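You operate a simulated robot arm through the tools that you are given. There is no shell and no other tool. Be economical: measure what you need, move in short steps, check, and stop when the job is done.

You run a simulated robot arm. Do the job below in one go: nothing can be reset, and whatever is moved stays where it is left.

TASK
Gauge cable block 1 and put it in the tray for its result.
Fine: free the jaw lock first; end with the jaw wide and locked again.
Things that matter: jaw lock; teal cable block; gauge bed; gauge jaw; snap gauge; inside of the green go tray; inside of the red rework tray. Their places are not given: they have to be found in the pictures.

It is judged by the outcome, as a careful person would: the job done as asked, and still so three seconds after it is handed in. It fails if anything else is knocked over, pushed out of place, dropped, spilled or broken.

THE ROBOT
A 6-joint arm with a two-finger parallel gripper, fixed in place. Base frame: the origin is at the foot of the arm, x ahead of it, y to its left, z up. Units: m, degrees, N and s.
With the tool pointing down near the work surface it reaches from about 0.18 to 0.84 m from the base axis. Its first joint turns from -166.0 to 166.0 degrees. Payload 3.91 kg.
The TCP is the grasp point between the finger pads, 0.03 m short of the fingertips. In the tool frame z runs along the fingers and y along their closing line. Largest opening 0.11 m; finger width 0.02, thickness 0.01; the body of the gripper, 0.048 by 0.112 m, starts 0.055 m behind the TCP.
Orientation is told as [roll, pitch, yaw] about the base's x, y, z axes, in that order, counted from this pose: with the fingers straight down and closing along the base's y, the tool's x points along the base's -x, its y along +y and its z along -z.

THE INTERFACE
- The arm moves only by the tool servo_tool. Its argument "steps" is a list of rows, each an object (a shift or turn left out is 0, a gripper value left out holds the last) with "delta_pos": the shift along the base's x, y, z in units of 20 mm (1.0 is 20 mm), a list of three; "turn": the turn, a rotation vector about the base's x, y, z in units of 6 degrees (1.0 is 6 degrees), a list of three; "jaw": the opening, from 0 (shut) to 1 (fully open). In form: [{"delta_pos": [tx, ty, tz], "turn": [rx, ry, rz], "jaw": jaw}, ...]. A call has 1 to 20 rows; each row shifts and turns the commanded pose from where the row before left it. A call with a number of a shift or a turn outside -1 to 1 is refused whole. Each row takes 0.2 s and may step no farther than 0.05 m and 8.6 degrees from the row before; otherwise, or with a gripper value out of range, the whole call is refused. Where a pose cannot be reached the arm comes as near as it can. A force on the tool above 90 N (or 10 N above the force at the start of the call, whichever is more), or a blocked arm, ends the call early, and 0.2 s more pass. The fingers move at their own pace (about 0.108 m/s each) and stop on an object; they squeeze with about 43 N. The grip force told is the motor's: it shows also when the fingers shut on nothing. Time passes only in rows, and 0.2 s behind the last, so rows that do not move let the fingers close. It gives the time, the measured TCP pose, the force on the tool (base axes), the opening and the grip force at its end, in the units of the frame above (readings bear some noise), and new pictures: "show" is both (left out), scene, wrist or none.
- Cameras (640 x 400 px; columns grow to the right, rows downward): "scene" is fixed at [0.0493, -0.5017, 1.3914]; the picture's right is [0.34, -0.94, 0.00], its down [-0.64, -0.23, -0.73] and it looks along [0.69, 0.24, -0.68] (base axes); focal length 237 px, centre (320, 200). "wrist" rides on the gripper at [-0.036, 0, -0.057] in the tool frame; the picture's right is [0.00, -1.00, 0.00], its down [0.97, 0.00, -0.24] and it looks along [0.24, 0.00, 0.97] (tool axes); focal length 218 px, centre (320, 200).
- lift_body(by): slides the trunk up (or, below 0, down) by that many m; the arm rides with it, the base frame stays. It gives what a move gives, with no picture.
- probe_pixels(camera, pixels): there is no depth. For up to 12 entries [column, row, z] of the newest picture of that camera ("zoom" is the newest enlarged one), the place [x, y] in the base frame at which the ray of that pixel passes the height z, good to about 0.002 m. The clock stands still meanwhile.
- close_up(camera, box): a new picture of the part [left, top, right, bottom] of that camera's present view, enlarged. The clock stands still meanwhile.
- hand_in(): hands the job in; it is judged then, once.

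Go step by step. Measure first, check grasps and placings, and put right what went wrong. The budget is 80 turns and 120 pictures, counting those below and the enlarged ones. Unless the task says otherwise, let go and move clear before handing in, and close with one line.

The tools are called after "Call:" as name(argument=value, ...) on one line, values as JSON. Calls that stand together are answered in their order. servo_tool: Moves the arm, as the interface text tells. Its arguments: {"type":"object","properties":{"steps":{"type":"array","items":{"type":"object","properties":{"delta_pos":{"type":"array","items":{"type":"number"}},"turn":{"type":"array","items":{"type":"number"}},"jaw":{"type":"number"}}}},"show":{"type":"string","enum":["both","scene","wrist","none"]}},"required":["steps"]} The other tools are called the same way: lift_body (by) slides the trunk up or down; probe_pixels (camera, pixels) gives the place at which the rays of pixels pass given heights; close_up (camera, box) takes an enlarged picture of a part of a camera's view; hand_in () hands the job in.

At the start:

```text
clock: 0.0
tcp_pos: [0.3749, -0.2236, 1.1906]
tcp_rot: [0.0, -0.1, 0.0]
contact_force: [-0.3, -0.1, -0.2]
gripper_width: 0.1103
grasp_force: 0.0
trunk travel left (down, up): [-0.4, 0.14]
```

scene: 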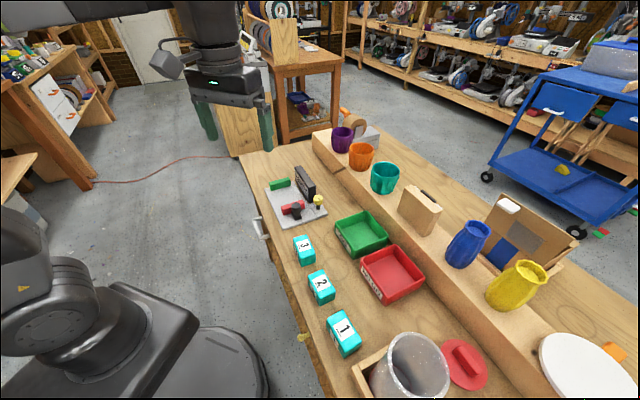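
wrist: 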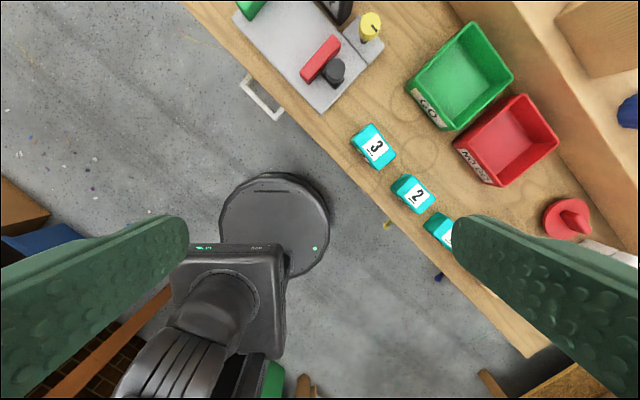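

The scene shows a gauge plate around pixel (295,200), teal blocks 3, 2 and 1 at (305,250), (320,287) and (343,333), and the trays at (362,234) and (391,274). I'll enlarge the gauge and the blocks.

Call:
close_up(camera="scene", box=[250, 155, 346, 215])

Call:
close_up(camera="wrist", box=[220, 0, 412, 120])

Call:
close_up(camera="scene", box=[270, 220, 430, 370])

Call:
probe_pixels(camera="scene", pixels=[[343, 333, 0.83], [320, 287, 0.83], [305, 250, 0.83], [362, 234, 0.8], [391, 274, 0.8], [295, 205, 0.82], [318, 202, 0.84], [304, 184, 0.84], [280, 184, 0.83]])

```text
6.67 times, centred on (298, 185) of scene
```

zoom: 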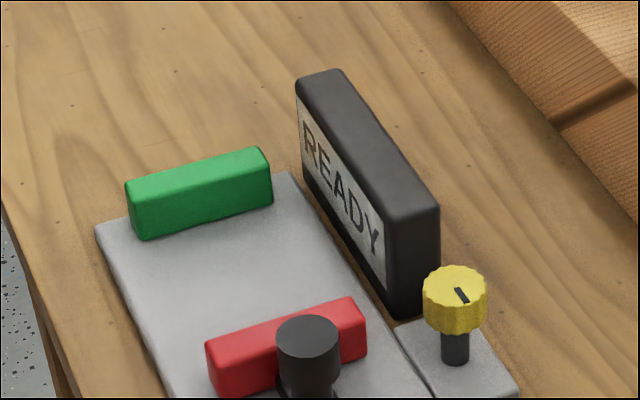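

```text
3.33 times, centred on (316, 60) of wrist
```

zoom: 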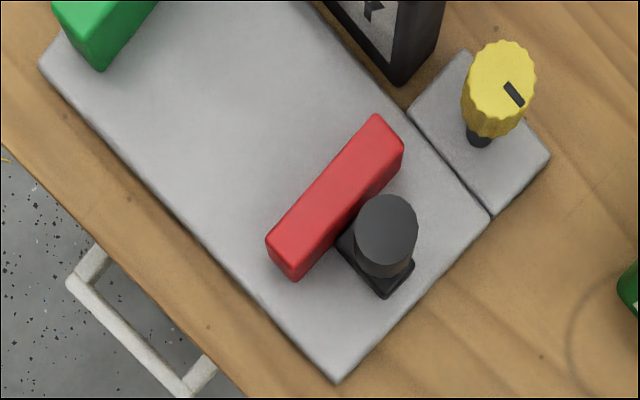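

```text
2.67 times, centred on (350, 295) of scene
```

zoom: 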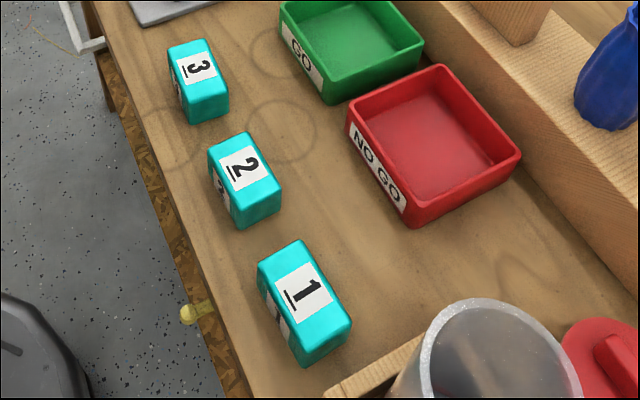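

```text
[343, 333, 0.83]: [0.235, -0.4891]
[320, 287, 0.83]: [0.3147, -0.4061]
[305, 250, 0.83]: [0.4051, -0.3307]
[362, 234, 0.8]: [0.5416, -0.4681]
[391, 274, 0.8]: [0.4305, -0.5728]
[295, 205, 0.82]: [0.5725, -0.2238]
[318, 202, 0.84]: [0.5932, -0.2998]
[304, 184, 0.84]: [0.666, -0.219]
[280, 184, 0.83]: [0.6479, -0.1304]
```

The gauge has a fixed green anvil, a red sliding jaw with a black knob, and a yellow rotary lock knob with a pointer slot. I'll move above the gauge to measure it more closely.

Call:
servo_tool(steps=[{"delta_pos": [1, 0, -0.5]}, {"delta_pos": [1, 0, -0.5]}, {"delta_pos": [1, 0, -0.5]}, {"delta_pos": [1, 0, -0.5]}, {"delta_pos": [1, 0, -0.5]}, {"delta_pos": [1, 0, -0.5]}, {"delta_pos": [1, 0, -0.5]}, {"delta_pos": [1, 0, -0.5]}, {}])

```text
clock: 2.0
tcp_pos: [0.5351, -0.2251, 1.1084]
tcp_rot: [0.0, 0.1, 0.0]
contact_force: [-0.4, 0.3, -0.2]
gripper_width: 0.1104
grasp_force: 0.1
trunk travel left (down, up): [-0.4, 0.14]
```

scene: 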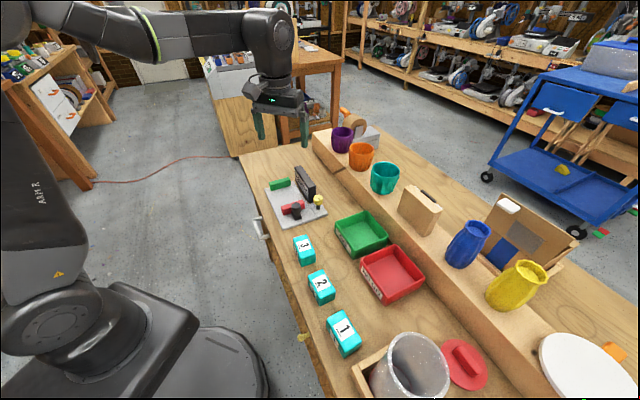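
wrist: 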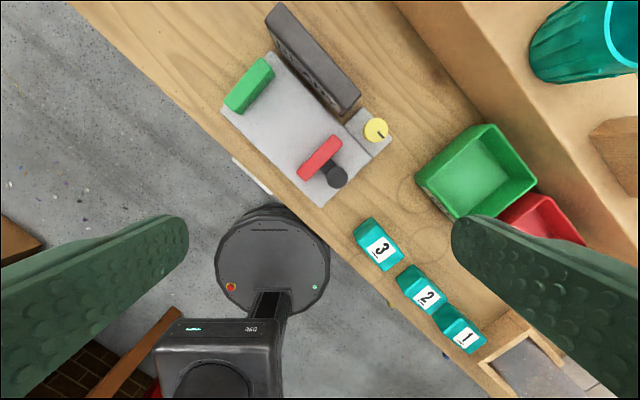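

Call:
close_up(camera="wrist", box=[210, 0, 402, 220])

Call:
probe_pixels(camera="wrist", pixels=[[376, 129, 0.85], [337, 176, 0.86], [335, 136, 0.83], [298, 173, 0.83], [305, 181, 0.83], [343, 146, 0.83], [266, 58, 0.83], [225, 102, 0.83], [321, 206, 0.805], [222, 112, 0.805], [359, 95, 0.85], [270, 5, 0.85]])

```text
1.82 times, centred on (306, 110) of wrist
```

zoom: 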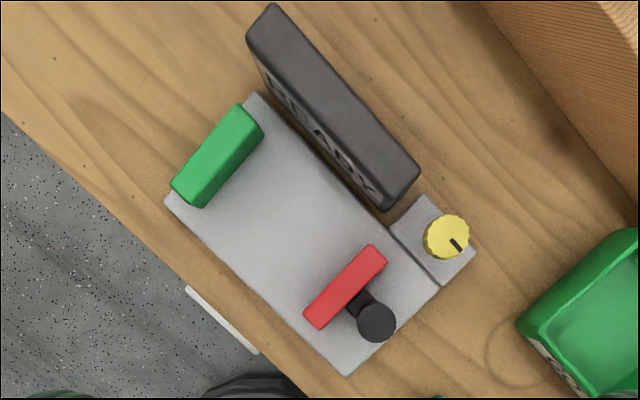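

```text
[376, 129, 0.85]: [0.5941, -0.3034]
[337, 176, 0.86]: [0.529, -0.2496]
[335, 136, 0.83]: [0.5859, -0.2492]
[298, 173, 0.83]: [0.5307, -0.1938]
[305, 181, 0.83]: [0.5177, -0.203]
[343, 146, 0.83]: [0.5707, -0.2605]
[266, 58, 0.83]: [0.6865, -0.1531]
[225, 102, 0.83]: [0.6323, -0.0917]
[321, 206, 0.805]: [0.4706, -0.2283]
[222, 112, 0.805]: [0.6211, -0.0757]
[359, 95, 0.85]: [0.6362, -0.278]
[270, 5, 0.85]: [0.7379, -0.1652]
```

Next I'll triangulate heights, using the same features in both cameras.

Call:
probe_pixels(camera="scene", pixels=[[318.2, 197.7, 0.83], [318.2, 197.7, 0.85], [318.2, 197.7, 0.87], [296.2, 205.5, 0.83], [296.2, 205.5, 0.85], [296.2, 205.5, 0.87], [344, 329, 0.82], [344, 329, 0.84], [344, 329, 0.86]])

Call:
probe_pixels(camera="wrist", pixels=[[376, 129, 0.83], [376, 129, 0.85], [376, 129, 0.87], [337.3, 176.5, 0.83], [337.3, 176.5, 0.85], [337.3, 176.5, 0.87], [465, 338, 0.82], [465, 338, 0.84], [465, 338, 0.86]])

```text
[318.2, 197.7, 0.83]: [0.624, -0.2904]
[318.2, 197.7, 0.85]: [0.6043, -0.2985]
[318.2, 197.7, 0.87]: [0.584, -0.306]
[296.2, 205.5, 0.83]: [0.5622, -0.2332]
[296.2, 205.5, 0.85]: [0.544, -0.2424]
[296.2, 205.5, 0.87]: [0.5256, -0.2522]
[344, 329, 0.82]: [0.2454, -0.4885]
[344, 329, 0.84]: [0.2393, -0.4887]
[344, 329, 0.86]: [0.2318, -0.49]
```

```text
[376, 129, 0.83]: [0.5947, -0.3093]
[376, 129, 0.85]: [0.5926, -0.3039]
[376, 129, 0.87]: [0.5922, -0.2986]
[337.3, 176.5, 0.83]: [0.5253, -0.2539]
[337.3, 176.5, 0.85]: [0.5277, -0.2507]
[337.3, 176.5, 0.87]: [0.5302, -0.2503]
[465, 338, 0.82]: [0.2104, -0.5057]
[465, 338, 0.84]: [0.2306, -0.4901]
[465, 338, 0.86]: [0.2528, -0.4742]
```

The yellow knob top is at about (0.593, -0.302, 0.861) and the black knob top at about (0.529, -0.250, 0.867). I'll move closer for detail on the lock and the gauge.

Call:
servo_tool(steps=[{"delta_pos": [0.4, -0.7, -1]}, {"delta_pos": [0.4, -0.7, -1]}, {"delta_pos": [0.4, -0.7, -1]}, {"delta_pos": [0, -0.7, -1]}, {"delta_pos": [0, -0.7, -1]}, {}])

Call:
close_up(camera="wrist", box=[200, 60, 392, 180])

```text
clock: 3.4
tcp_pos: [0.5603, -0.2941, 1.0085]
tcp_rot: [0.1, 0.0, 0.0]
contact_force: [-0.1, -0.5, -0.7]
gripper_width: 0.1102
grasp_force: 0.1
trunk travel left (down, up): [-0.4, 0.14]
```

scene: 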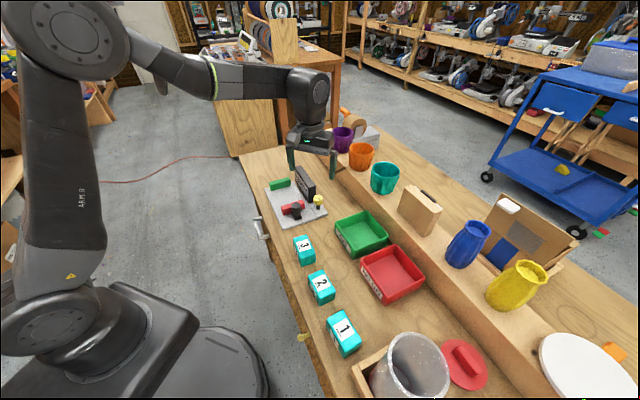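
wrist: 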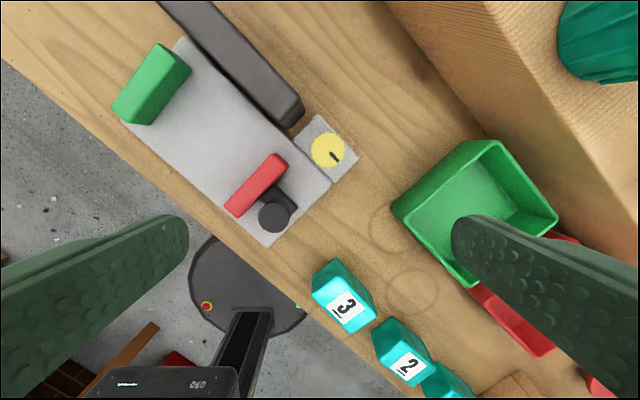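

```text
3.33 times, centred on (296, 120) of wrist
```

zoom: 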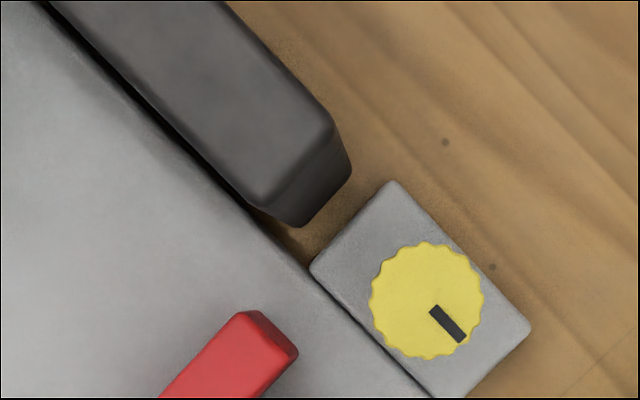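

The pointer lies along the slide direction, with its mark toward the outer end. I'll measure the knob, the display end and the other clearances.

Call:
probe_pixels(camera="wrist", pixels=[[328, 150.3, 0.861], [311.6, 150.3, 0.861], [345, 150.3, 0.861], [300.5, 99, 0.85], [300.5, 99, 0.87], [300.5, 99, 0.89], [289, 128, 0.805], [275, 215, 0.865], [277, 155, 0.84], [231, 208, 0.84]])

Call:
probe_pixels(camera="scene", pixels=[[315.5, 185.7, 0.85], [315.5, 185.7, 0.87], [315.5, 185.7, 0.89]])

```text
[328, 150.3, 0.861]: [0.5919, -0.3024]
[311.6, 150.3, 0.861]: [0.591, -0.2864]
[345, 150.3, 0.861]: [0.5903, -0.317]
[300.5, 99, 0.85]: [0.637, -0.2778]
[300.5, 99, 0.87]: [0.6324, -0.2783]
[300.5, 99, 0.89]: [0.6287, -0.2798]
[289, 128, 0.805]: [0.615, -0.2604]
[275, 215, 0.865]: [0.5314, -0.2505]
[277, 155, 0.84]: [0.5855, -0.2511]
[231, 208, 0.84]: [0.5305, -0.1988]
```

```text
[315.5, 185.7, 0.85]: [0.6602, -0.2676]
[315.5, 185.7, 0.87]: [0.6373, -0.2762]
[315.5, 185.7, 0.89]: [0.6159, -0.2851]
```

The display's near end stands about 45 mm from the knob axis and its top is at about 0.873. A 50 mm opening with the jaw line along the slide direction therefore clears it, so I'll go above the knob at yaw -45.

Call:
servo_tool(steps=[{"delta_pos": [0.195, -0.05, -0.4], "turn": [0, 0, -0.9375], "jaw": 0.46}, {"delta_pos": [0.195, -0.05, -0.4], "turn": [0, 0, -0.9375]}, {"delta_pos": [0.195, -0.05, -0.4], "turn": [0, 0, -0.9375]}, {"delta_pos": [0.195, -0.05, -0.4], "turn": [0, 0, -0.9375]}, {"delta_pos": [0.195, -0.05, -0.4], "turn": [0, 0, -0.9375]}, {"delta_pos": [0.195, -0.05, -0.4], "turn": [0, 0, -0.9375]}, {"delta_pos": [0.195, -0.05, -0.4], "turn": [0, 0, -0.9375]}, {"delta_pos": [0.195, -0.05, -0.4], "turn": [0, 0, -0.9375]}, {}])

```text
clock: 5.4
tcp_pos: [0.5915, -0.3027, 0.9446]
tcp_rot: [0.0, 0.0, -45.0]
contact_force: [-0.6, -0.4, -0.2]
gripper_width: 0.0506
grasp_force: 0.1
trunk travel left (down, up): [-0.4, 0.14]
```

scene: 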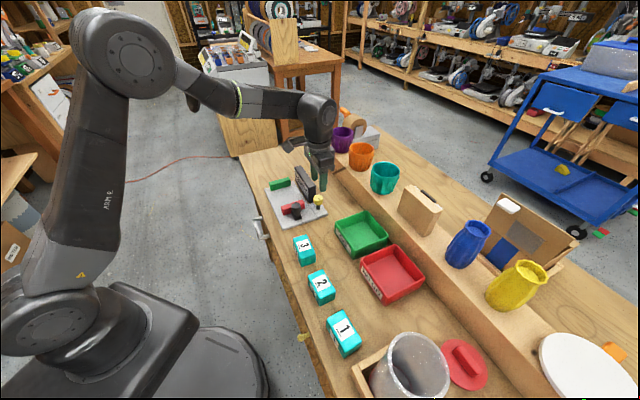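
wrist: 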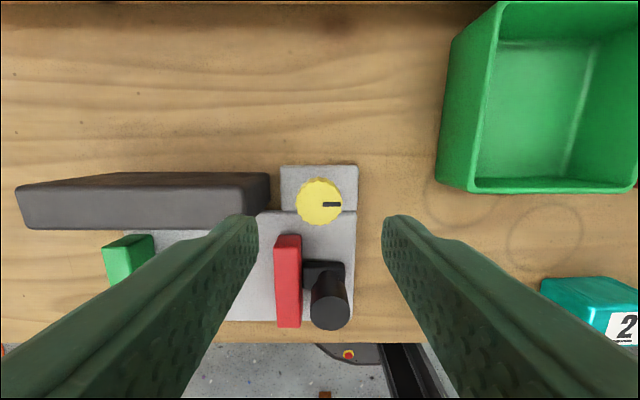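

Alignment looks good, with the knob at pixel (319,203) centred between the fingers. I'll descend to z of about 0.855 and close on the knob.

Call:
servo_tool(steps=[{"delta_pos": [0, 0, -1]}, {"delta_pos": [0, 0, -1]}, {"delta_pos": [0, 0, -1]}, {"delta_pos": [0, 0, -1]}, {"delta_pos": [0, 0, -0.48]}, {}, {"jaw": 0}, {}, {}])

Call:
close_up(camera="scene", box=[262, 145, 358, 225])

```text
clock: 7.4
tcp_pos: [0.5925, -0.301, 0.8561]
tcp_rot: [0.0, 0.0, -44.9]
contact_force: [4.7, 5.7, -3.1]
gripper_width: 0.0318
grasp_force: 44.4
trunk travel left (down, up): [-0.4, 0.14]
```

scene: 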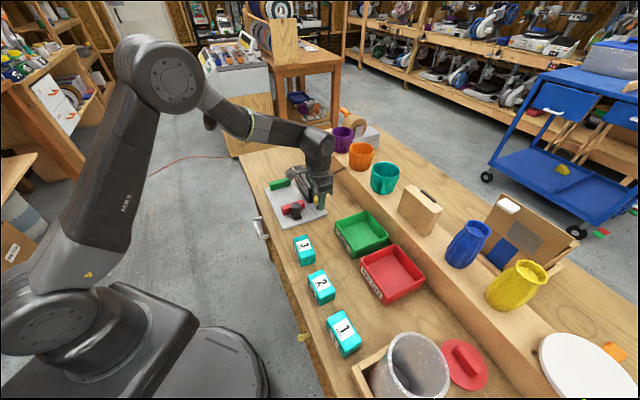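
wrist: 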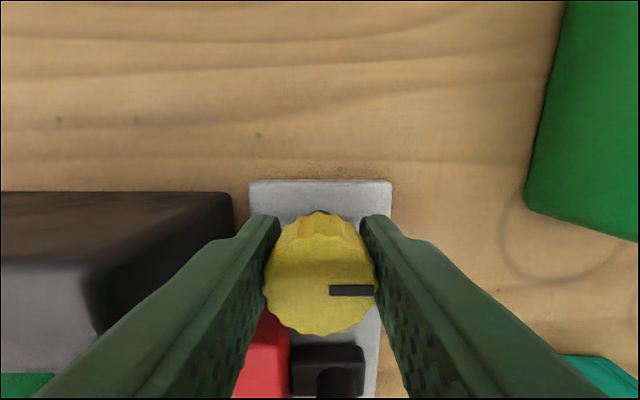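

```text
5.00 times, centred on (310, 185) of scene
```

zoom: 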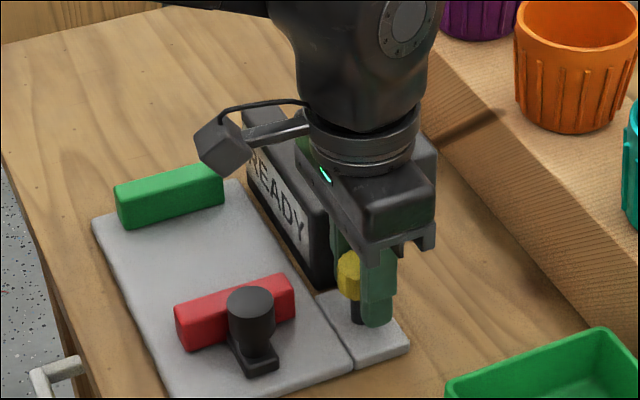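

The knob is gripped at a width of 0.032. I'll try a small counter-clockwise turn first and watch whether it follows.

Call:
servo_tool(steps=[{"turn": [0, 0, 0.6]}, {"turn": [0, 0, 0.6]}, {"turn": [0, 0, 0.6]}, {"turn": [0, 0, 0.6]}, {"turn": [0, 0, 0.6]}, {}])

```text
clock: 8.8
tcp_pos: [0.5926, -0.3014, 0.8555]
tcp_rot: [0.0, 0.1, -26.8]
contact_force: [10.1, 10.4, 2.3]
gripper_width: 0.0319
grasp_force: 45.3
trunk travel left (down, up): [-0.4, 0.14]
```

scene: 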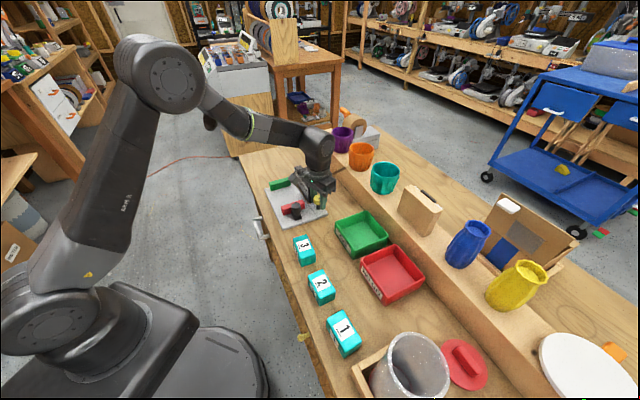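
wrist: 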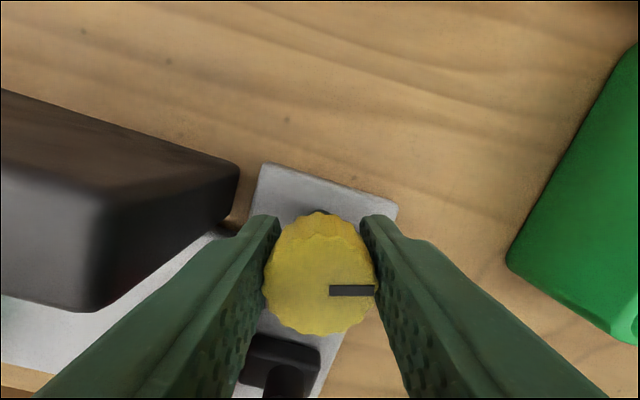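

The pointer kept its place between the fingers while the plate rotated, so the knob follows. I'll continue counter-clockwise.

Call:
servo_tool(steps=[{"turn": [0, 0, 0.8]}, {"turn": [0, 0, 0.8]}, {"turn": [0, 0, 0.8]}, {"turn": [0, 0, 0.8]}, {"turn": [0, 0, 0.8]}, {"turn": [0, 0, 0.8]}, {}])

Call:
close_up(camera="scene", box=[262, 145, 358, 225])

```text
clock: 10.4
tcp_pos: [0.5923, -0.3011, 0.855]
tcp_rot: [-0.1, 0.0, 1.9]
contact_force: [15.0, 12.4, 9.6]
gripper_width: 0.0314
grasp_force: 45.4
trunk travel left (down, up): [-0.4, 0.14]
```

scene: 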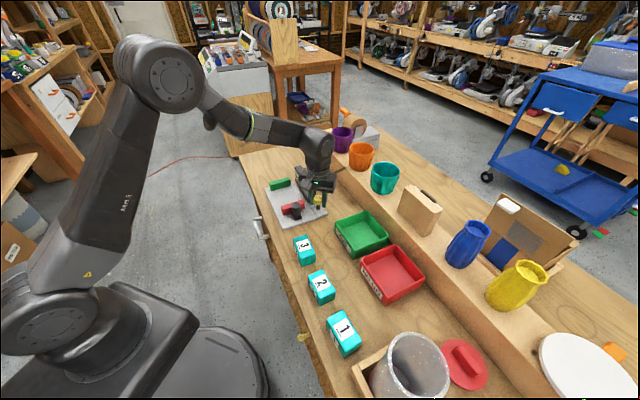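
wrist: 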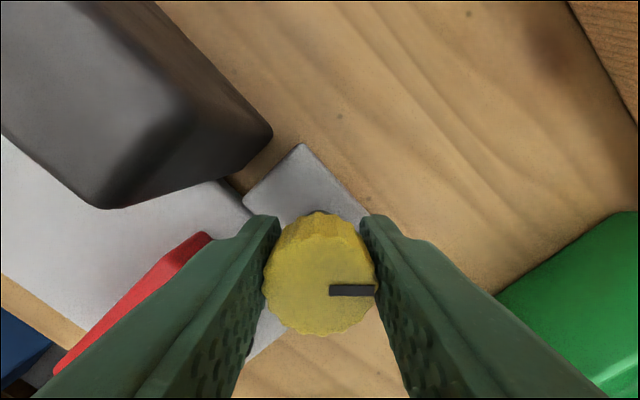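

```text
5.00 times, centred on (310, 185) of scene
```

zoom: 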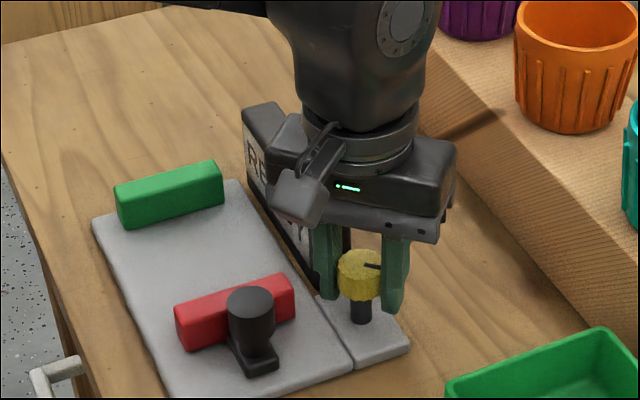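

It is still turning freely, about 47° so far. I'll continue to 90°.

Call:
servo_tool(steps=[{"turn": [0, 0, 0.8]}, {"turn": [0, 0, 0.8]}, {"turn": [0, 0, 0.8]}, {"turn": [0, 0, 0.8]}, {"turn": [0, 0, 0.8]}, {"turn": [0, 0, 0.8]}, {"turn": [0, 0, 0.8]}, {"turn": [0, 0, 0.8]}, {"turn": [0, 0, 0.8]}, {}])

Call:
close_up(camera="scene", box=[262, 145, 358, 225])

```text
clock: 12.6
tcp_pos: [0.5916, -0.3006, 0.8559]
tcp_rot: [0.1, 0.1, 45.0]
contact_force: [16.9, 20.1, 7.7]
gripper_width: 0.032
grasp_force: 44.4
trunk travel left (down, up): [-0.4, 0.14]
```

scene: 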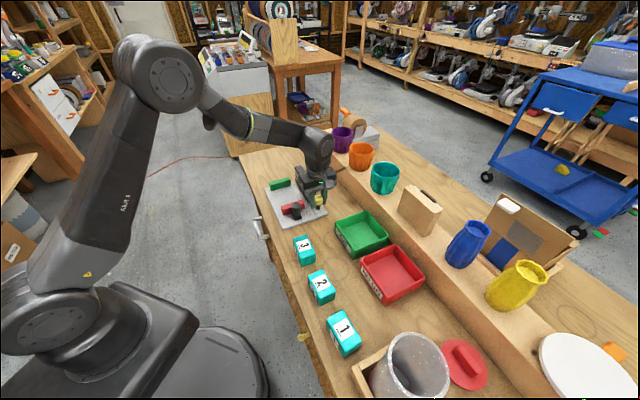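
wrist: 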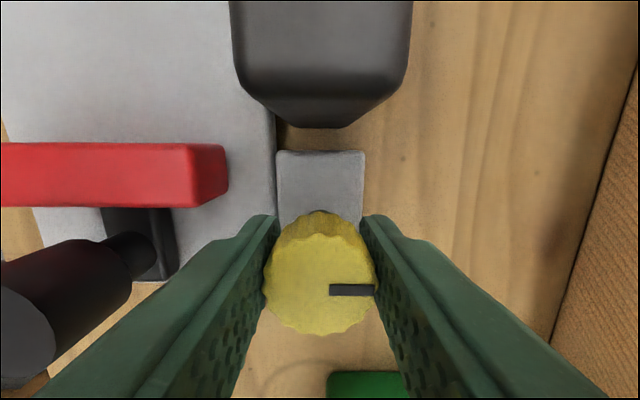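

```text
5.00 times, centred on (310, 185) of scene
```

zoom: 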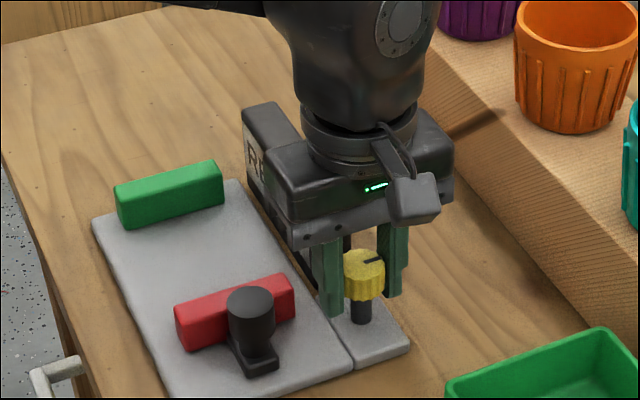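

The pointer now points across the slide, 90° from where it was. I'll release it, rise, and read the display.

Call:
servo_tool(steps=[{"jaw": 0.46}, {}, {"delta_pos": [0, 0, 1]}, {"delta_pos": [0, 0, 1]}, {"delta_pos": [0, 0, 1]}, {"delta_pos": [-0.5, -0.5, 1]}, {"delta_pos": [-1, -1, 1]}, {"delta_pos": [-1, -1, 0]}, {"delta_pos": [-1, -1, 0]}])

Call:
close_up(camera="scene", box=[262, 145, 358, 225])

```text
clock: 14.6
tcp_pos: [0.5207, -0.3751, 0.9571]
tcp_rot: [0.0, 0.1, 45.1]
contact_force: [-0.2, 0.4, -0.1]
gripper_width: 0.0504
grasp_force: 0.1
trunk travel left (down, up): [-0.4, 0.14]
```

scene: 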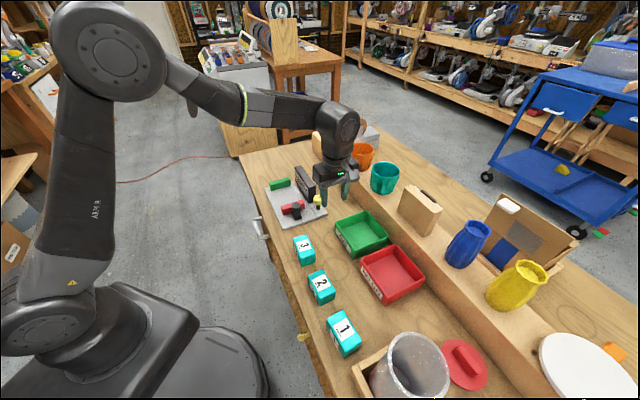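
wrist: 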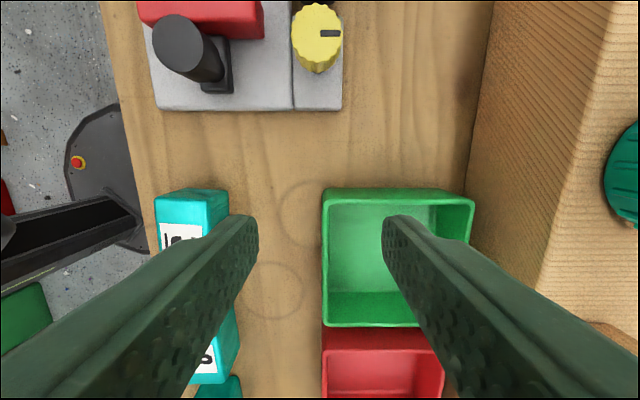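

```text
5.00 times, centred on (310, 185) of scene
```

zoom: 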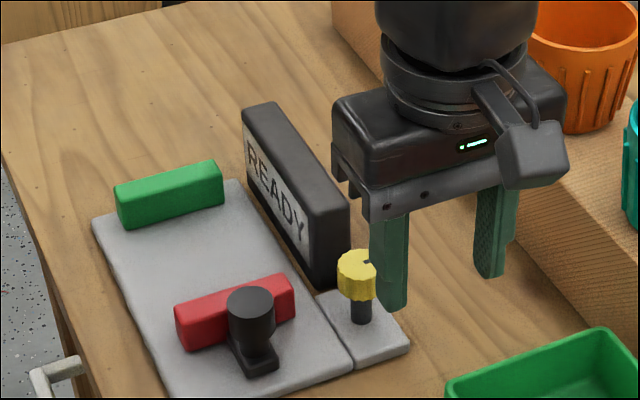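

The pointer is turned and the jaw hasn't moved. Next I'll travel over block 1 and view it.

Call:
servo_tool(steps=[{"delta_pos": [0, 0, 1], "jaw": 1}, {"delta_pos": [-1, -0.4, 1]}, {"delta_pos": [-1, -0.4, 0.5]}, {"delta_pos": [-1, -0.4, 0]}, {"delta_pos": [-1, -0.4, 0]}, {"delta_pos": [-1, -0.4, 0]}, {"delta_pos": [-1, -0.4, 0]}, {"delta_pos": [-1, -0.4, 0]}, {"delta_pos": [-1, -0.4, 0]}, {"delta_pos": [-1, -0.4, 0]}, {"delta_pos": [-1, -0.4, 0]}, {"delta_pos": [-1, -0.4, 0]}, {"delta_pos": [-1, -0.4, 0]}, {"delta_pos": [-1, -0.4, 0]}, {"delta_pos": [-1, -0.4, 0]}, {"delta_pos": [-0.24, -0.05, 0]}, {}])

Call:
close_up(camera="wrist", box=[224, 130, 416, 250])

```text
clock: 18.2
tcp_pos: [0.2361, -0.4864, 1.0059]
tcp_rot: [0.0, 0.0, 45.0]
contact_force: [-0.2, -0.3, -0.5]
gripper_width: 0.11
grasp_force: 0.0
trunk travel left (down, up): [-0.4, 0.14]
```

scene: 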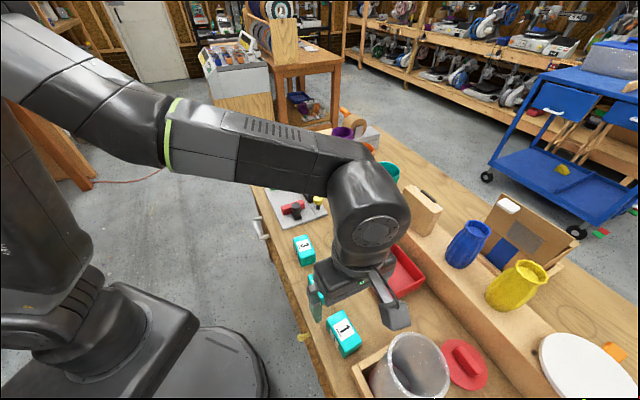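
wrist: 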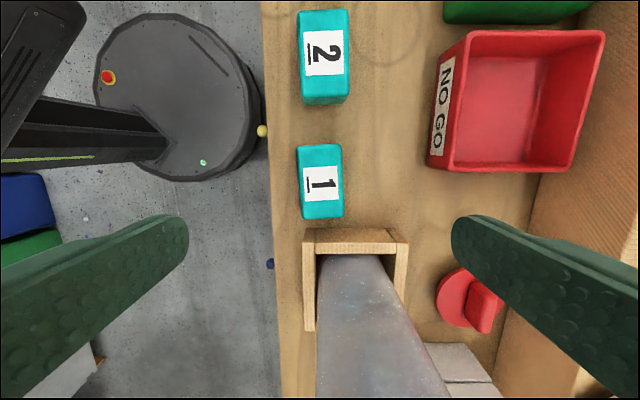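

```text
3.33 times, centred on (320, 190) of wrist
```

zoom: 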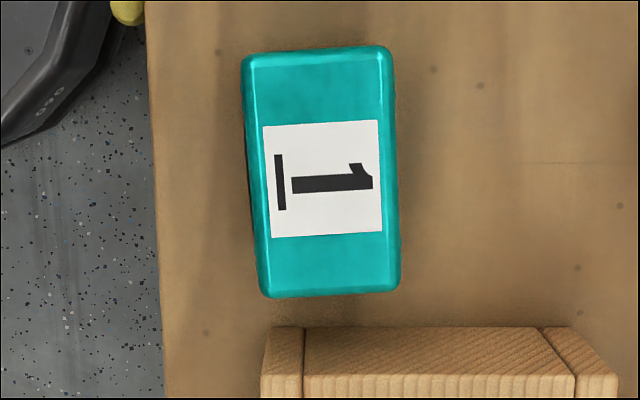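

Block 1 is rotated about 4° CCW relative to the tool, with its centre near zoom pixel (322,172). I'll measure its corners and how far the tall grey tube at wrist (350,258) is from it.

Call:
probe_pixels(camera="zoom", pixels=[[249, 57, 0.845], [388, 48, 0.845], [397, 286, 0.845], [262, 293, 0.845], [322, 172, 0.845], [432, 375, 0.83], [272, 330, 0.83], [604, 380, 0.83]])

Call:
probe_pixels(camera="scene", pixels=[[385, 336, 0.9], [385, 336, 0.95], [385, 336, 1.0], [415, 334, 0.95], [449, 375, 0.95], [372, 366, 0.95]])

Call:
probe_pixels(camera="wrist", pixels=[[322, 256, 0.9], [380, 256, 0.9], [322, 256, 0.82], [380, 256, 0.82], [316, 380, 0.9], [445, 380, 0.9], [316, 380, 0.95], [445, 380, 0.95]])

Call:
close_up(camera="scene", box=[290, 280, 482, 400])

```text
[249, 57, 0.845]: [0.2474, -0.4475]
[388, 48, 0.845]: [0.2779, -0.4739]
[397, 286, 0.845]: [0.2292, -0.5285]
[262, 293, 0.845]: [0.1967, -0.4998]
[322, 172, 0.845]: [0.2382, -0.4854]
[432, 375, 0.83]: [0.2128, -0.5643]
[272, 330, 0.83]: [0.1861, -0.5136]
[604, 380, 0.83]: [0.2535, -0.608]
```

```text
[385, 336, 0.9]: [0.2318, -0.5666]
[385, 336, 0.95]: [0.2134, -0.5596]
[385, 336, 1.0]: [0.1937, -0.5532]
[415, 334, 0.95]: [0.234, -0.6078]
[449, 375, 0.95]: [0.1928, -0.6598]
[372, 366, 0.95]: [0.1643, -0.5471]
```

```text
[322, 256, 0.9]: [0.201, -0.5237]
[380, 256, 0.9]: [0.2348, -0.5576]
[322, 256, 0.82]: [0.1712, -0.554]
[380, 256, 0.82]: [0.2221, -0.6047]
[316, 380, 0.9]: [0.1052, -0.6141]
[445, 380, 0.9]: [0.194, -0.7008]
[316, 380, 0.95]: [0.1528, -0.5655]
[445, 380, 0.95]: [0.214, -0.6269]
```

```text
3.33 times, centred on (386, 340) of scene
```

zoom: 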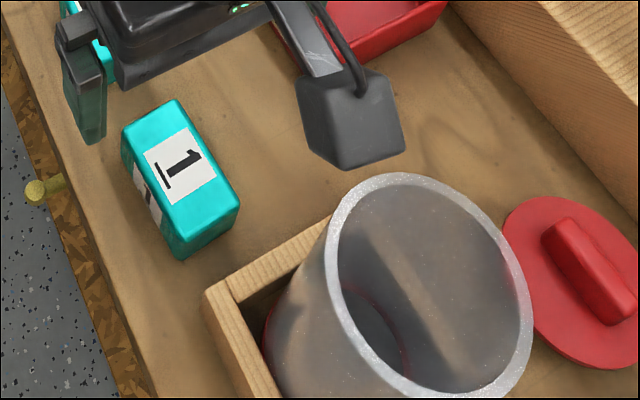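

Block 1 measures about 73 × 41 mm and 45 mm high, with its centre at (0.238, -0.487) and its long axis at about 47–48°. The tube is clear of the gripper, so I'll descend and grip it.

Call:
servo_tool(steps=[{"delta_pos": [0.1, -0.05, -1], "turn": [0, 0, 0.5], "jaw": 0.68}, {"delta_pos": [0, 0, -1]}, {"delta_pos": [0, 0, -1]}, {"delta_pos": [0, 0, -1]}, {"delta_pos": [0, 0, -1]}, {"delta_pos": [0, 0, -1]}, {"delta_pos": [0, 0, -1]}, {"delta_pos": [0, 0, -0.7]}, {"delta_pos": [0, 0, -0.7]}, {}])

```text
clock: 20.4
tcp_pos: [0.2372, -0.4865, 0.8374]
tcp_rot: [0.0, -0.1, 48.0]
contact_force: [0.0, 0.1, 0.4]
gripper_width: 0.0748
grasp_force: 0.1
trunk travel left (down, up): [-0.4, 0.14]
```

scene: 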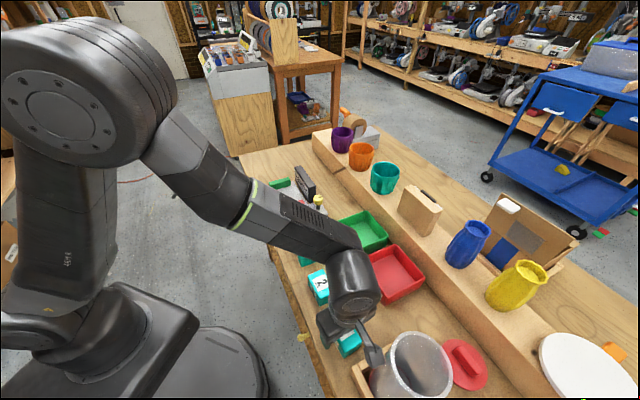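
wrist: 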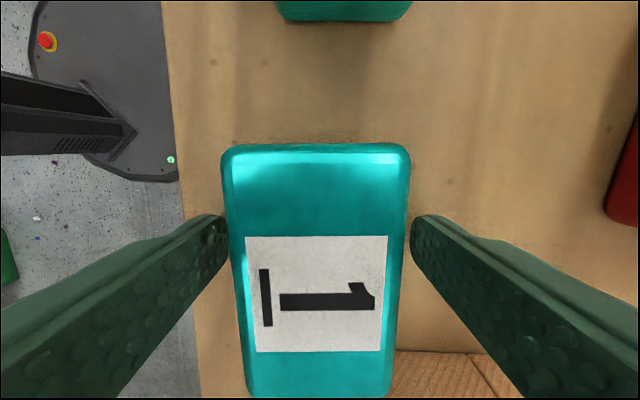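

The fingers straddle the block squarely. I'll close and lift.

Call:
servo_tool(steps=[{"jaw": 0}, {}, {}, {"delta_pos": [0, 0, 0.5]}, {"delta_pos": [0, 0, 1]}, {"delta_pos": [0, 0, 1]}, {"delta_pos": [0, 0, 1]}, {"delta_pos": [0, 0, 1]}, {"delta_pos": [0, 0, 1]}, {}])

```text
clock: 22.6
tcp_pos: [0.2386, -0.4861, 0.9486]
tcp_rot: [0.1, 0.1, 47.9]
contact_force: [0.2, 0.0, 0.2]
gripper_width: 0.0001
grasp_force: 37.6
trunk travel left (down, up): [-0.4, 0.14]
```

scene: 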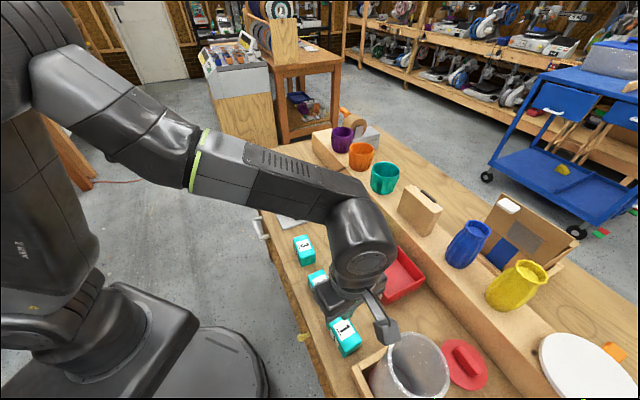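
wrist: 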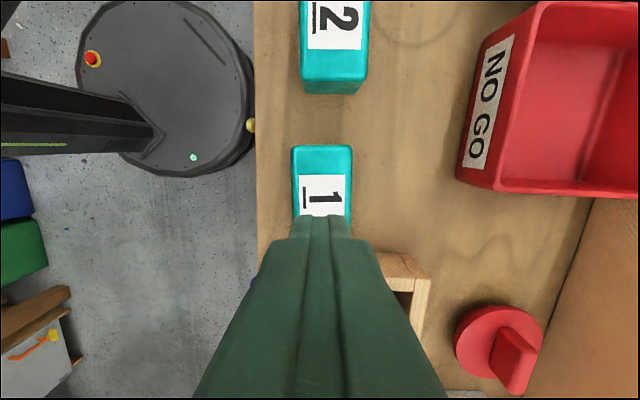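

The fingers shut on nothing and the block is still on the table. I'll look closer at it before trying again.

Call:
close_up(camera="wrist", box=[240, 100, 432, 250])

Call:
close_up(camera="scene", box=[290, 280, 418, 380])

Call:
probe_pixels(camera="wrist", pixels=[[293, 148, 0.845], [352, 148, 0.845], [353, 235, 0.845], [293, 148, 0.83], [352, 148, 0.83]])

```text
2.67 times, centred on (336, 175) of wrist
```

zoom: 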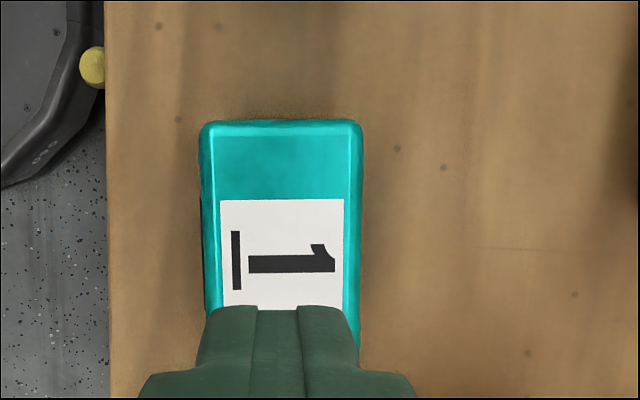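

```text
4.00 times, centred on (354, 330) of scene
```

zoom: 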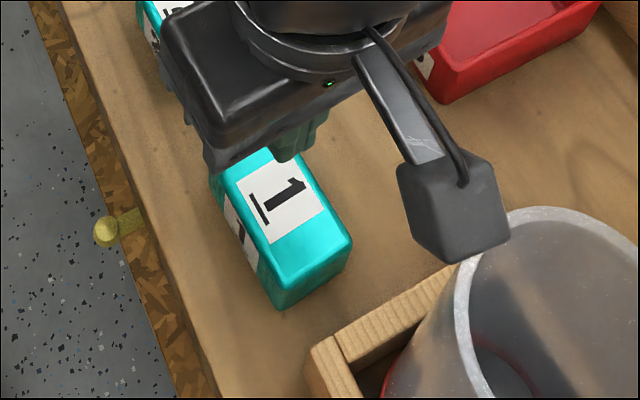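

```text
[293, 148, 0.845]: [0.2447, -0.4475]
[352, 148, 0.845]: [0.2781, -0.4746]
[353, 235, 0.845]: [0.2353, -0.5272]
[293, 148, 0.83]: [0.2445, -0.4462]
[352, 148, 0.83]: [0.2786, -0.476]
```

The block hasn't moved, so it must have slipped out of the grip on lifting. I'll grip again a little deeper and read the width before lifting.

Call:
servo_tool(steps=[{"jaw": 0.6}, {"delta_pos": [0, -0.05, 0]}, {"delta_pos": [0, 0, -1]}, {"delta_pos": [0, 0, -1]}, {"delta_pos": [0, 0, -1]}, {"delta_pos": [0, 0, -1]}, {"delta_pos": [0, 0, -1]}, {"delta_pos": [0, 0, -0.75]}, {}, {"jaw": 0}, {}, {}, {}], show="wrist")

```text
clock: 25.4
tcp_pos: [0.2379, -0.4879, 0.832]
tcp_rot: [-0.1, 0.0, 48.0]
contact_force: [-0.5, 0.5, -0.1]
gripper_width: 0.0454
grasp_force: 43.0
trunk travel left (down, up): [-0.4, 0.14]
```

wrist: 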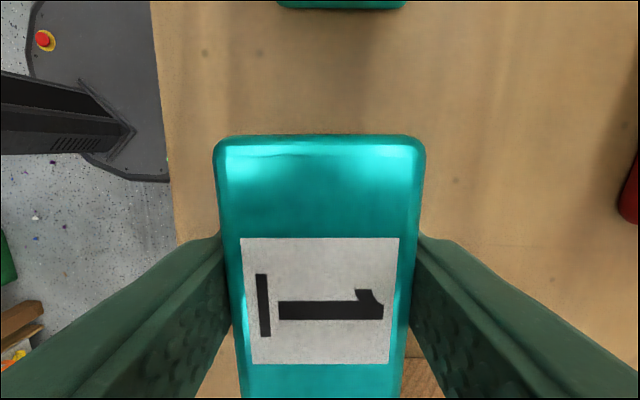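

It is gripped at a width of 0.045. I'll lift slowly and check.

Call:
servo_tool(steps=[{"delta_pos": [0, 0, 0.1]}, {"delta_pos": [0, 0, 0.1]}, {"delta_pos": [0, 0, 0.2]}, {"delta_pos": [0, 0, 0.2]}, {}])

```text
clock: 26.6
tcp_pos: [0.238, -0.4868, 0.8442]
tcp_rot: [0.0, 0.0, 48.0]
contact_force: [-1.0, 0.3, -0.9]
gripper_width: 0.0454
grasp_force: 43.8
trunk travel left (down, up): [-0.4, 0.14]
```

scene: 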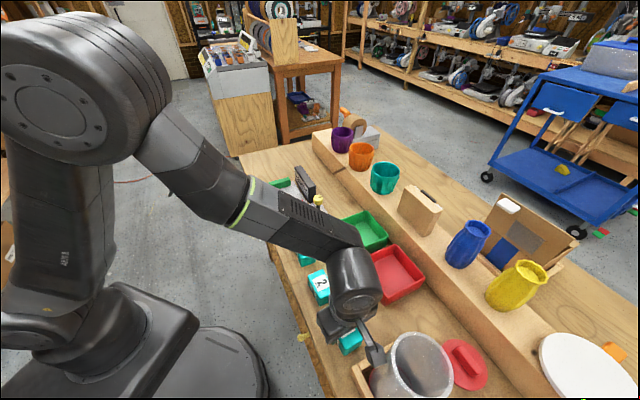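
wrist: 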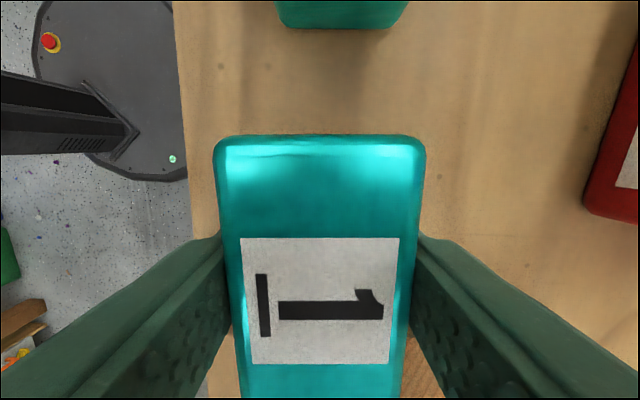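

The block rides with the gripper. I'll continue the lift gently.

Call:
servo_tool(steps=[{"delta_pos": [0, 0, 0.3]}, {"delta_pos": [0, 0, 0.4]}, {"delta_pos": [0, 0, 0.4]}, {"delta_pos": [0, 0, 0.4]}, {"delta_pos": [0, 0, 0.4]}, {"delta_pos": [0, 0, 0.4]}, {"delta_pos": [0, 0, 0.4]}, {"delta_pos": [0, 0, 0.4]}, {"delta_pos": [0, 0, 0.4]}, {"delta_pos": [0, 0, 0.4]}, {"delta_pos": [0, 0, 0.4]}, {"delta_pos": [0, 0, 0.4]}, {"delta_pos": [0, 0, 0.3]}, {}], show="wrist")

```text
clock: 29.6
tcp_pos: [0.2384, -0.4882, 0.947]
tcp_rot: [0.0, 0.0, 48.0]
contact_force: [-0.6, 0.0, -1.2]
gripper_width: 0.0451
grasp_force: 43.0
trunk travel left (down, up): [-0.4, 0.14]
```

wrist: 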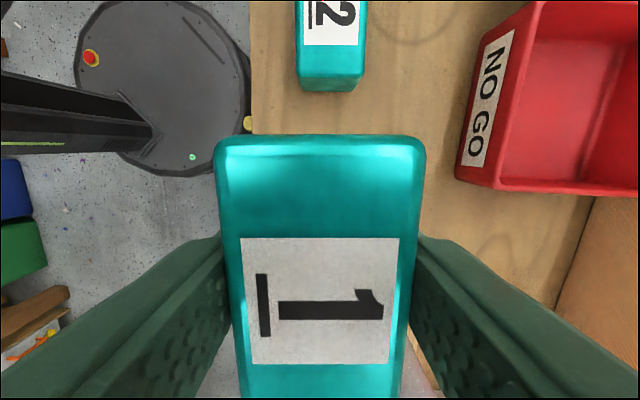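

The block is held firmly. I'll carry it over the gauge bed and turn back to yaw 45.

Call:
servo_tool(steps=[{"delta_pos": [0.5, 0.42, 0.3]}, {"delta_pos": [0.7, 0.6, 0.3]}, {"delta_pos": [0.92, 0.78, 0.2]}, {"delta_pos": [0.92, 0.78, 0]}, {"delta_pos": [0.92, 0.78, 0]}, {"delta_pos": [0.92, 0.78, 0]}, {"delta_pos": [0.92, 0.78, 0]}, {"delta_pos": [0.92, 0.78, 0]}, {"delta_pos": [0.92, 0.78, 0]}, {"delta_pos": [0.92, 0.78, 0], "turn": [0, 0, -0.25]}, {"delta_pos": [0.92, 0.78, 0], "turn": [0, 0, -0.25]}, {"delta_pos": [0.92, 0.78, 0]}, {"delta_pos": [0.92, 0.78, 0]}, {"delta_pos": [0.92, 0.78, 0]}, {"delta_pos": [0.92, 0.78, 0]}, {"delta_pos": [0.92, 0.78, 0]}, {"delta_pos": [0.92, 0.78, 0]}, {"delta_pos": [0.92, 0.78, 0]}, {"delta_pos": [0.92, 0.78, 0]}, {"delta_pos": [0.92, 0.78, 0]}], show="none")

Call:
servo_tool(steps=[{"delta_pos": [0.6, 0.6, 0]}, {"delta_pos": [0.41, 0.3, 0]}, {}])

Call:
close_up(camera="scene", box=[250, 145, 346, 225])

```text
clock: 33.8
tcp_pos: [0.5943, -0.1873, 0.9599]
tcp_rot: [0.0, 0.0, 45.0]
contact_force: [-0.1, 0.6, -0.8]
gripper_width: 0.0455
grasp_force: 43.5
trunk travel left (down, up): [-0.4, 0.14]
```

```text
clock: 34.6
tcp_pos: [0.6143, -0.1685, 0.9597]
tcp_rot: [0.0, -0.1, 45.0]
contact_force: [0.0, 0.3, -0.6]
gripper_width: 0.0453
grasp_force: 42.8
trunk travel left (down, up): [-0.4, 0.14]
```

scene: 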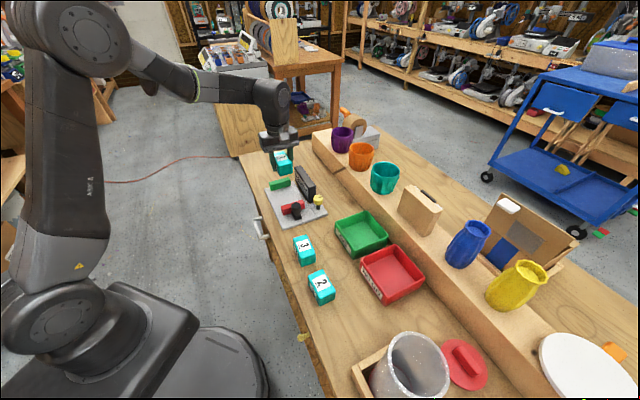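
wrist: 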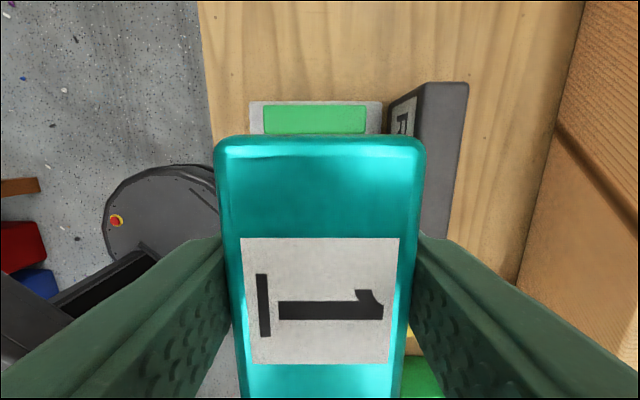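

```text
5.00 times, centred on (298, 185) of scene
```

zoom: 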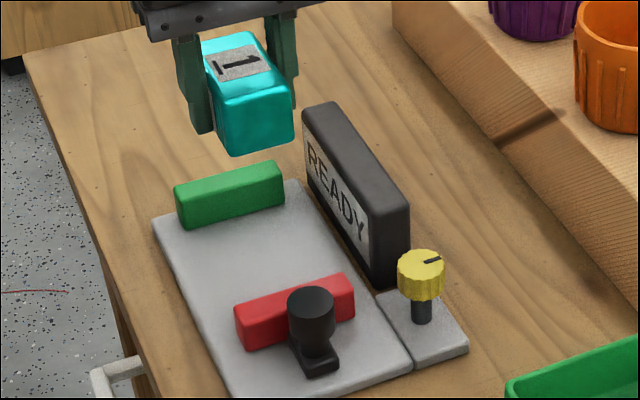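

I'll measure the green anvil's inner face and the red jaw's front face from the scene zoom.

Call:
probe_pixels(camera="zoom", pixels=[[285, 207, 0.81], [188, 229, 0.81], [281, 176, 0.84], [180, 200, 0.84], [273, 162, 0.84], [174, 187, 0.84], [240, 306, 0.84], [349, 275, 0.84], [152, 221, 0.81], [300, 180, 0.81]])

Call:
probe_pixels(camera="wrist", pixels=[[264, 105, 0.84], [365, 105, 0.84], [264, 132, 0.84], [365, 132, 0.84], [250, 101, 0.81], [381, 101, 0.81], [412, 88, 0.873], [469, 83, 0.873]])

```text
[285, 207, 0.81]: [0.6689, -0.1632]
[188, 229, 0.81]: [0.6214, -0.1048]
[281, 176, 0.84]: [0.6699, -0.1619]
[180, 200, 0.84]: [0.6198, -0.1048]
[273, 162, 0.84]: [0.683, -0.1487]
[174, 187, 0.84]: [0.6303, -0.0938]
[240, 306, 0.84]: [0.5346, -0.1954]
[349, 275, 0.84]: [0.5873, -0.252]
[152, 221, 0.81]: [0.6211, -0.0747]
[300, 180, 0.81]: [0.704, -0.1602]
```

```text
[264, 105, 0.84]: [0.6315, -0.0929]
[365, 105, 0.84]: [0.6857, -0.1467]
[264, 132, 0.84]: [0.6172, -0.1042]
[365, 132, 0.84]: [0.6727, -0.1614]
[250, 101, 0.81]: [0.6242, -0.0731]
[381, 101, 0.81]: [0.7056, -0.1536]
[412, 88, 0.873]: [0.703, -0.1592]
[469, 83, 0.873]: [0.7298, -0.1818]
```

The gap runs from about u=0.238 to 0.360 and the block (73 mm) is centred about 8 mm short of the green anvil, at mid-width. I'll descend straight down, slowing near the bed.

Call:
servo_tool(steps=[{"delta_pos": [0, 0, -0.6]}, {"delta_pos": [0, 0, -0.8]}, {"delta_pos": [0, 0, -0.8]}, {"delta_pos": [0, 0, -0.8]}, {"delta_pos": [0, 0, -0.8]}, {"delta_pos": [0, 0, -0.8]}, {"delta_pos": [0, 0, -0.5]}, {"delta_pos": [0, 0, -0.2]}, {"delta_pos": [0, 0, -0.1]}, {}])

Call:
close_up(camera="scene", box=[250, 145, 346, 225])

```text
clock: 36.8
tcp_pos: [0.6138, -0.1697, 0.8523]
tcp_rot: [0.0, 0.0, 45.0]
contact_force: [-1.1, 0.3, -0.3]
gripper_width: 0.0454
grasp_force: 43.0
trunk travel left (down, up): [-0.4, 0.14]
```

scene: 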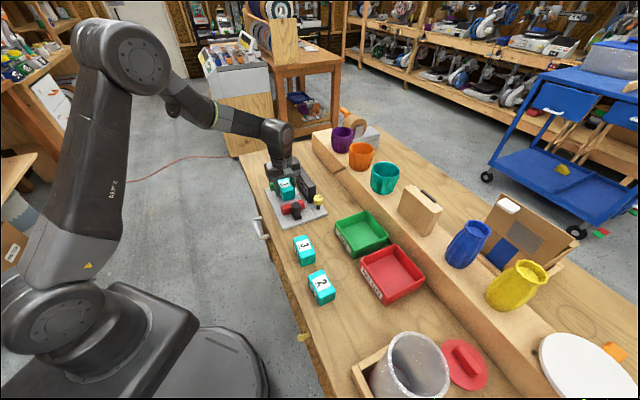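
wrist: 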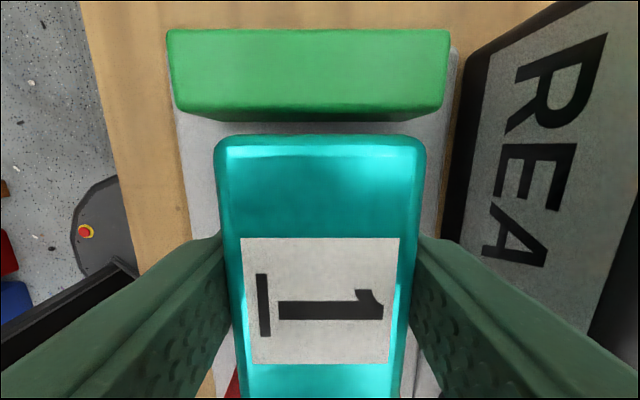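

```text
5.00 times, centred on (298, 185) of scene
```

zoom: 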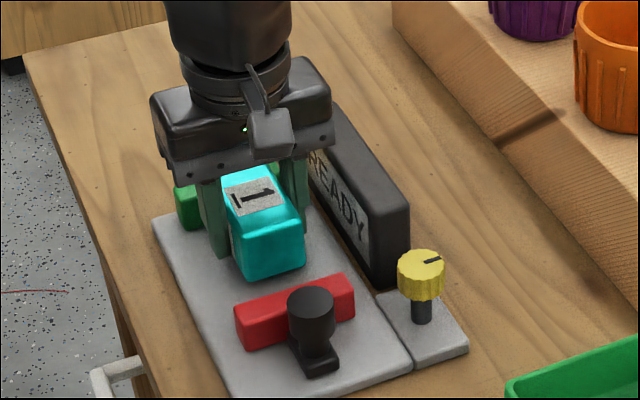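

It is clear and aligned. I'll ease down in 2 mm steps until contact.

Call:
servo_tool(steps=[{"delta_pos": [0, 0, -0.1]}, {"delta_pos": [0, 0, -0.1]}, {"delta_pos": [0, 0, -0.1]}, {}], show="none")

```text
clock: 37.8
tcp_pos: [0.6127, -0.1676, 0.8469]
tcp_rot: [0.0, 0.0, 44.9]
contact_force: [-0.8, 0.8, -0.8]
gripper_width: 0.045
grasp_force: 42.8
trunk travel left (down, up): [-0.4, 0.14]
```

Call:
servo_tool(steps=[{"delta_pos": [0, 0, -0.1]}, {"delta_pos": [0, 0, -0.05]}, {}], show="none")

```text
clock: 38.6
tcp_pos: [0.6133, -0.1682, 0.8438]
tcp_rot: [0.1, -0.1, 45.0]
contact_force: [0.4, -0.4, -0.7]
gripper_width: 0.0451
grasp_force: 42.7
trunk travel left (down, up): [-0.4, 0.14]
```

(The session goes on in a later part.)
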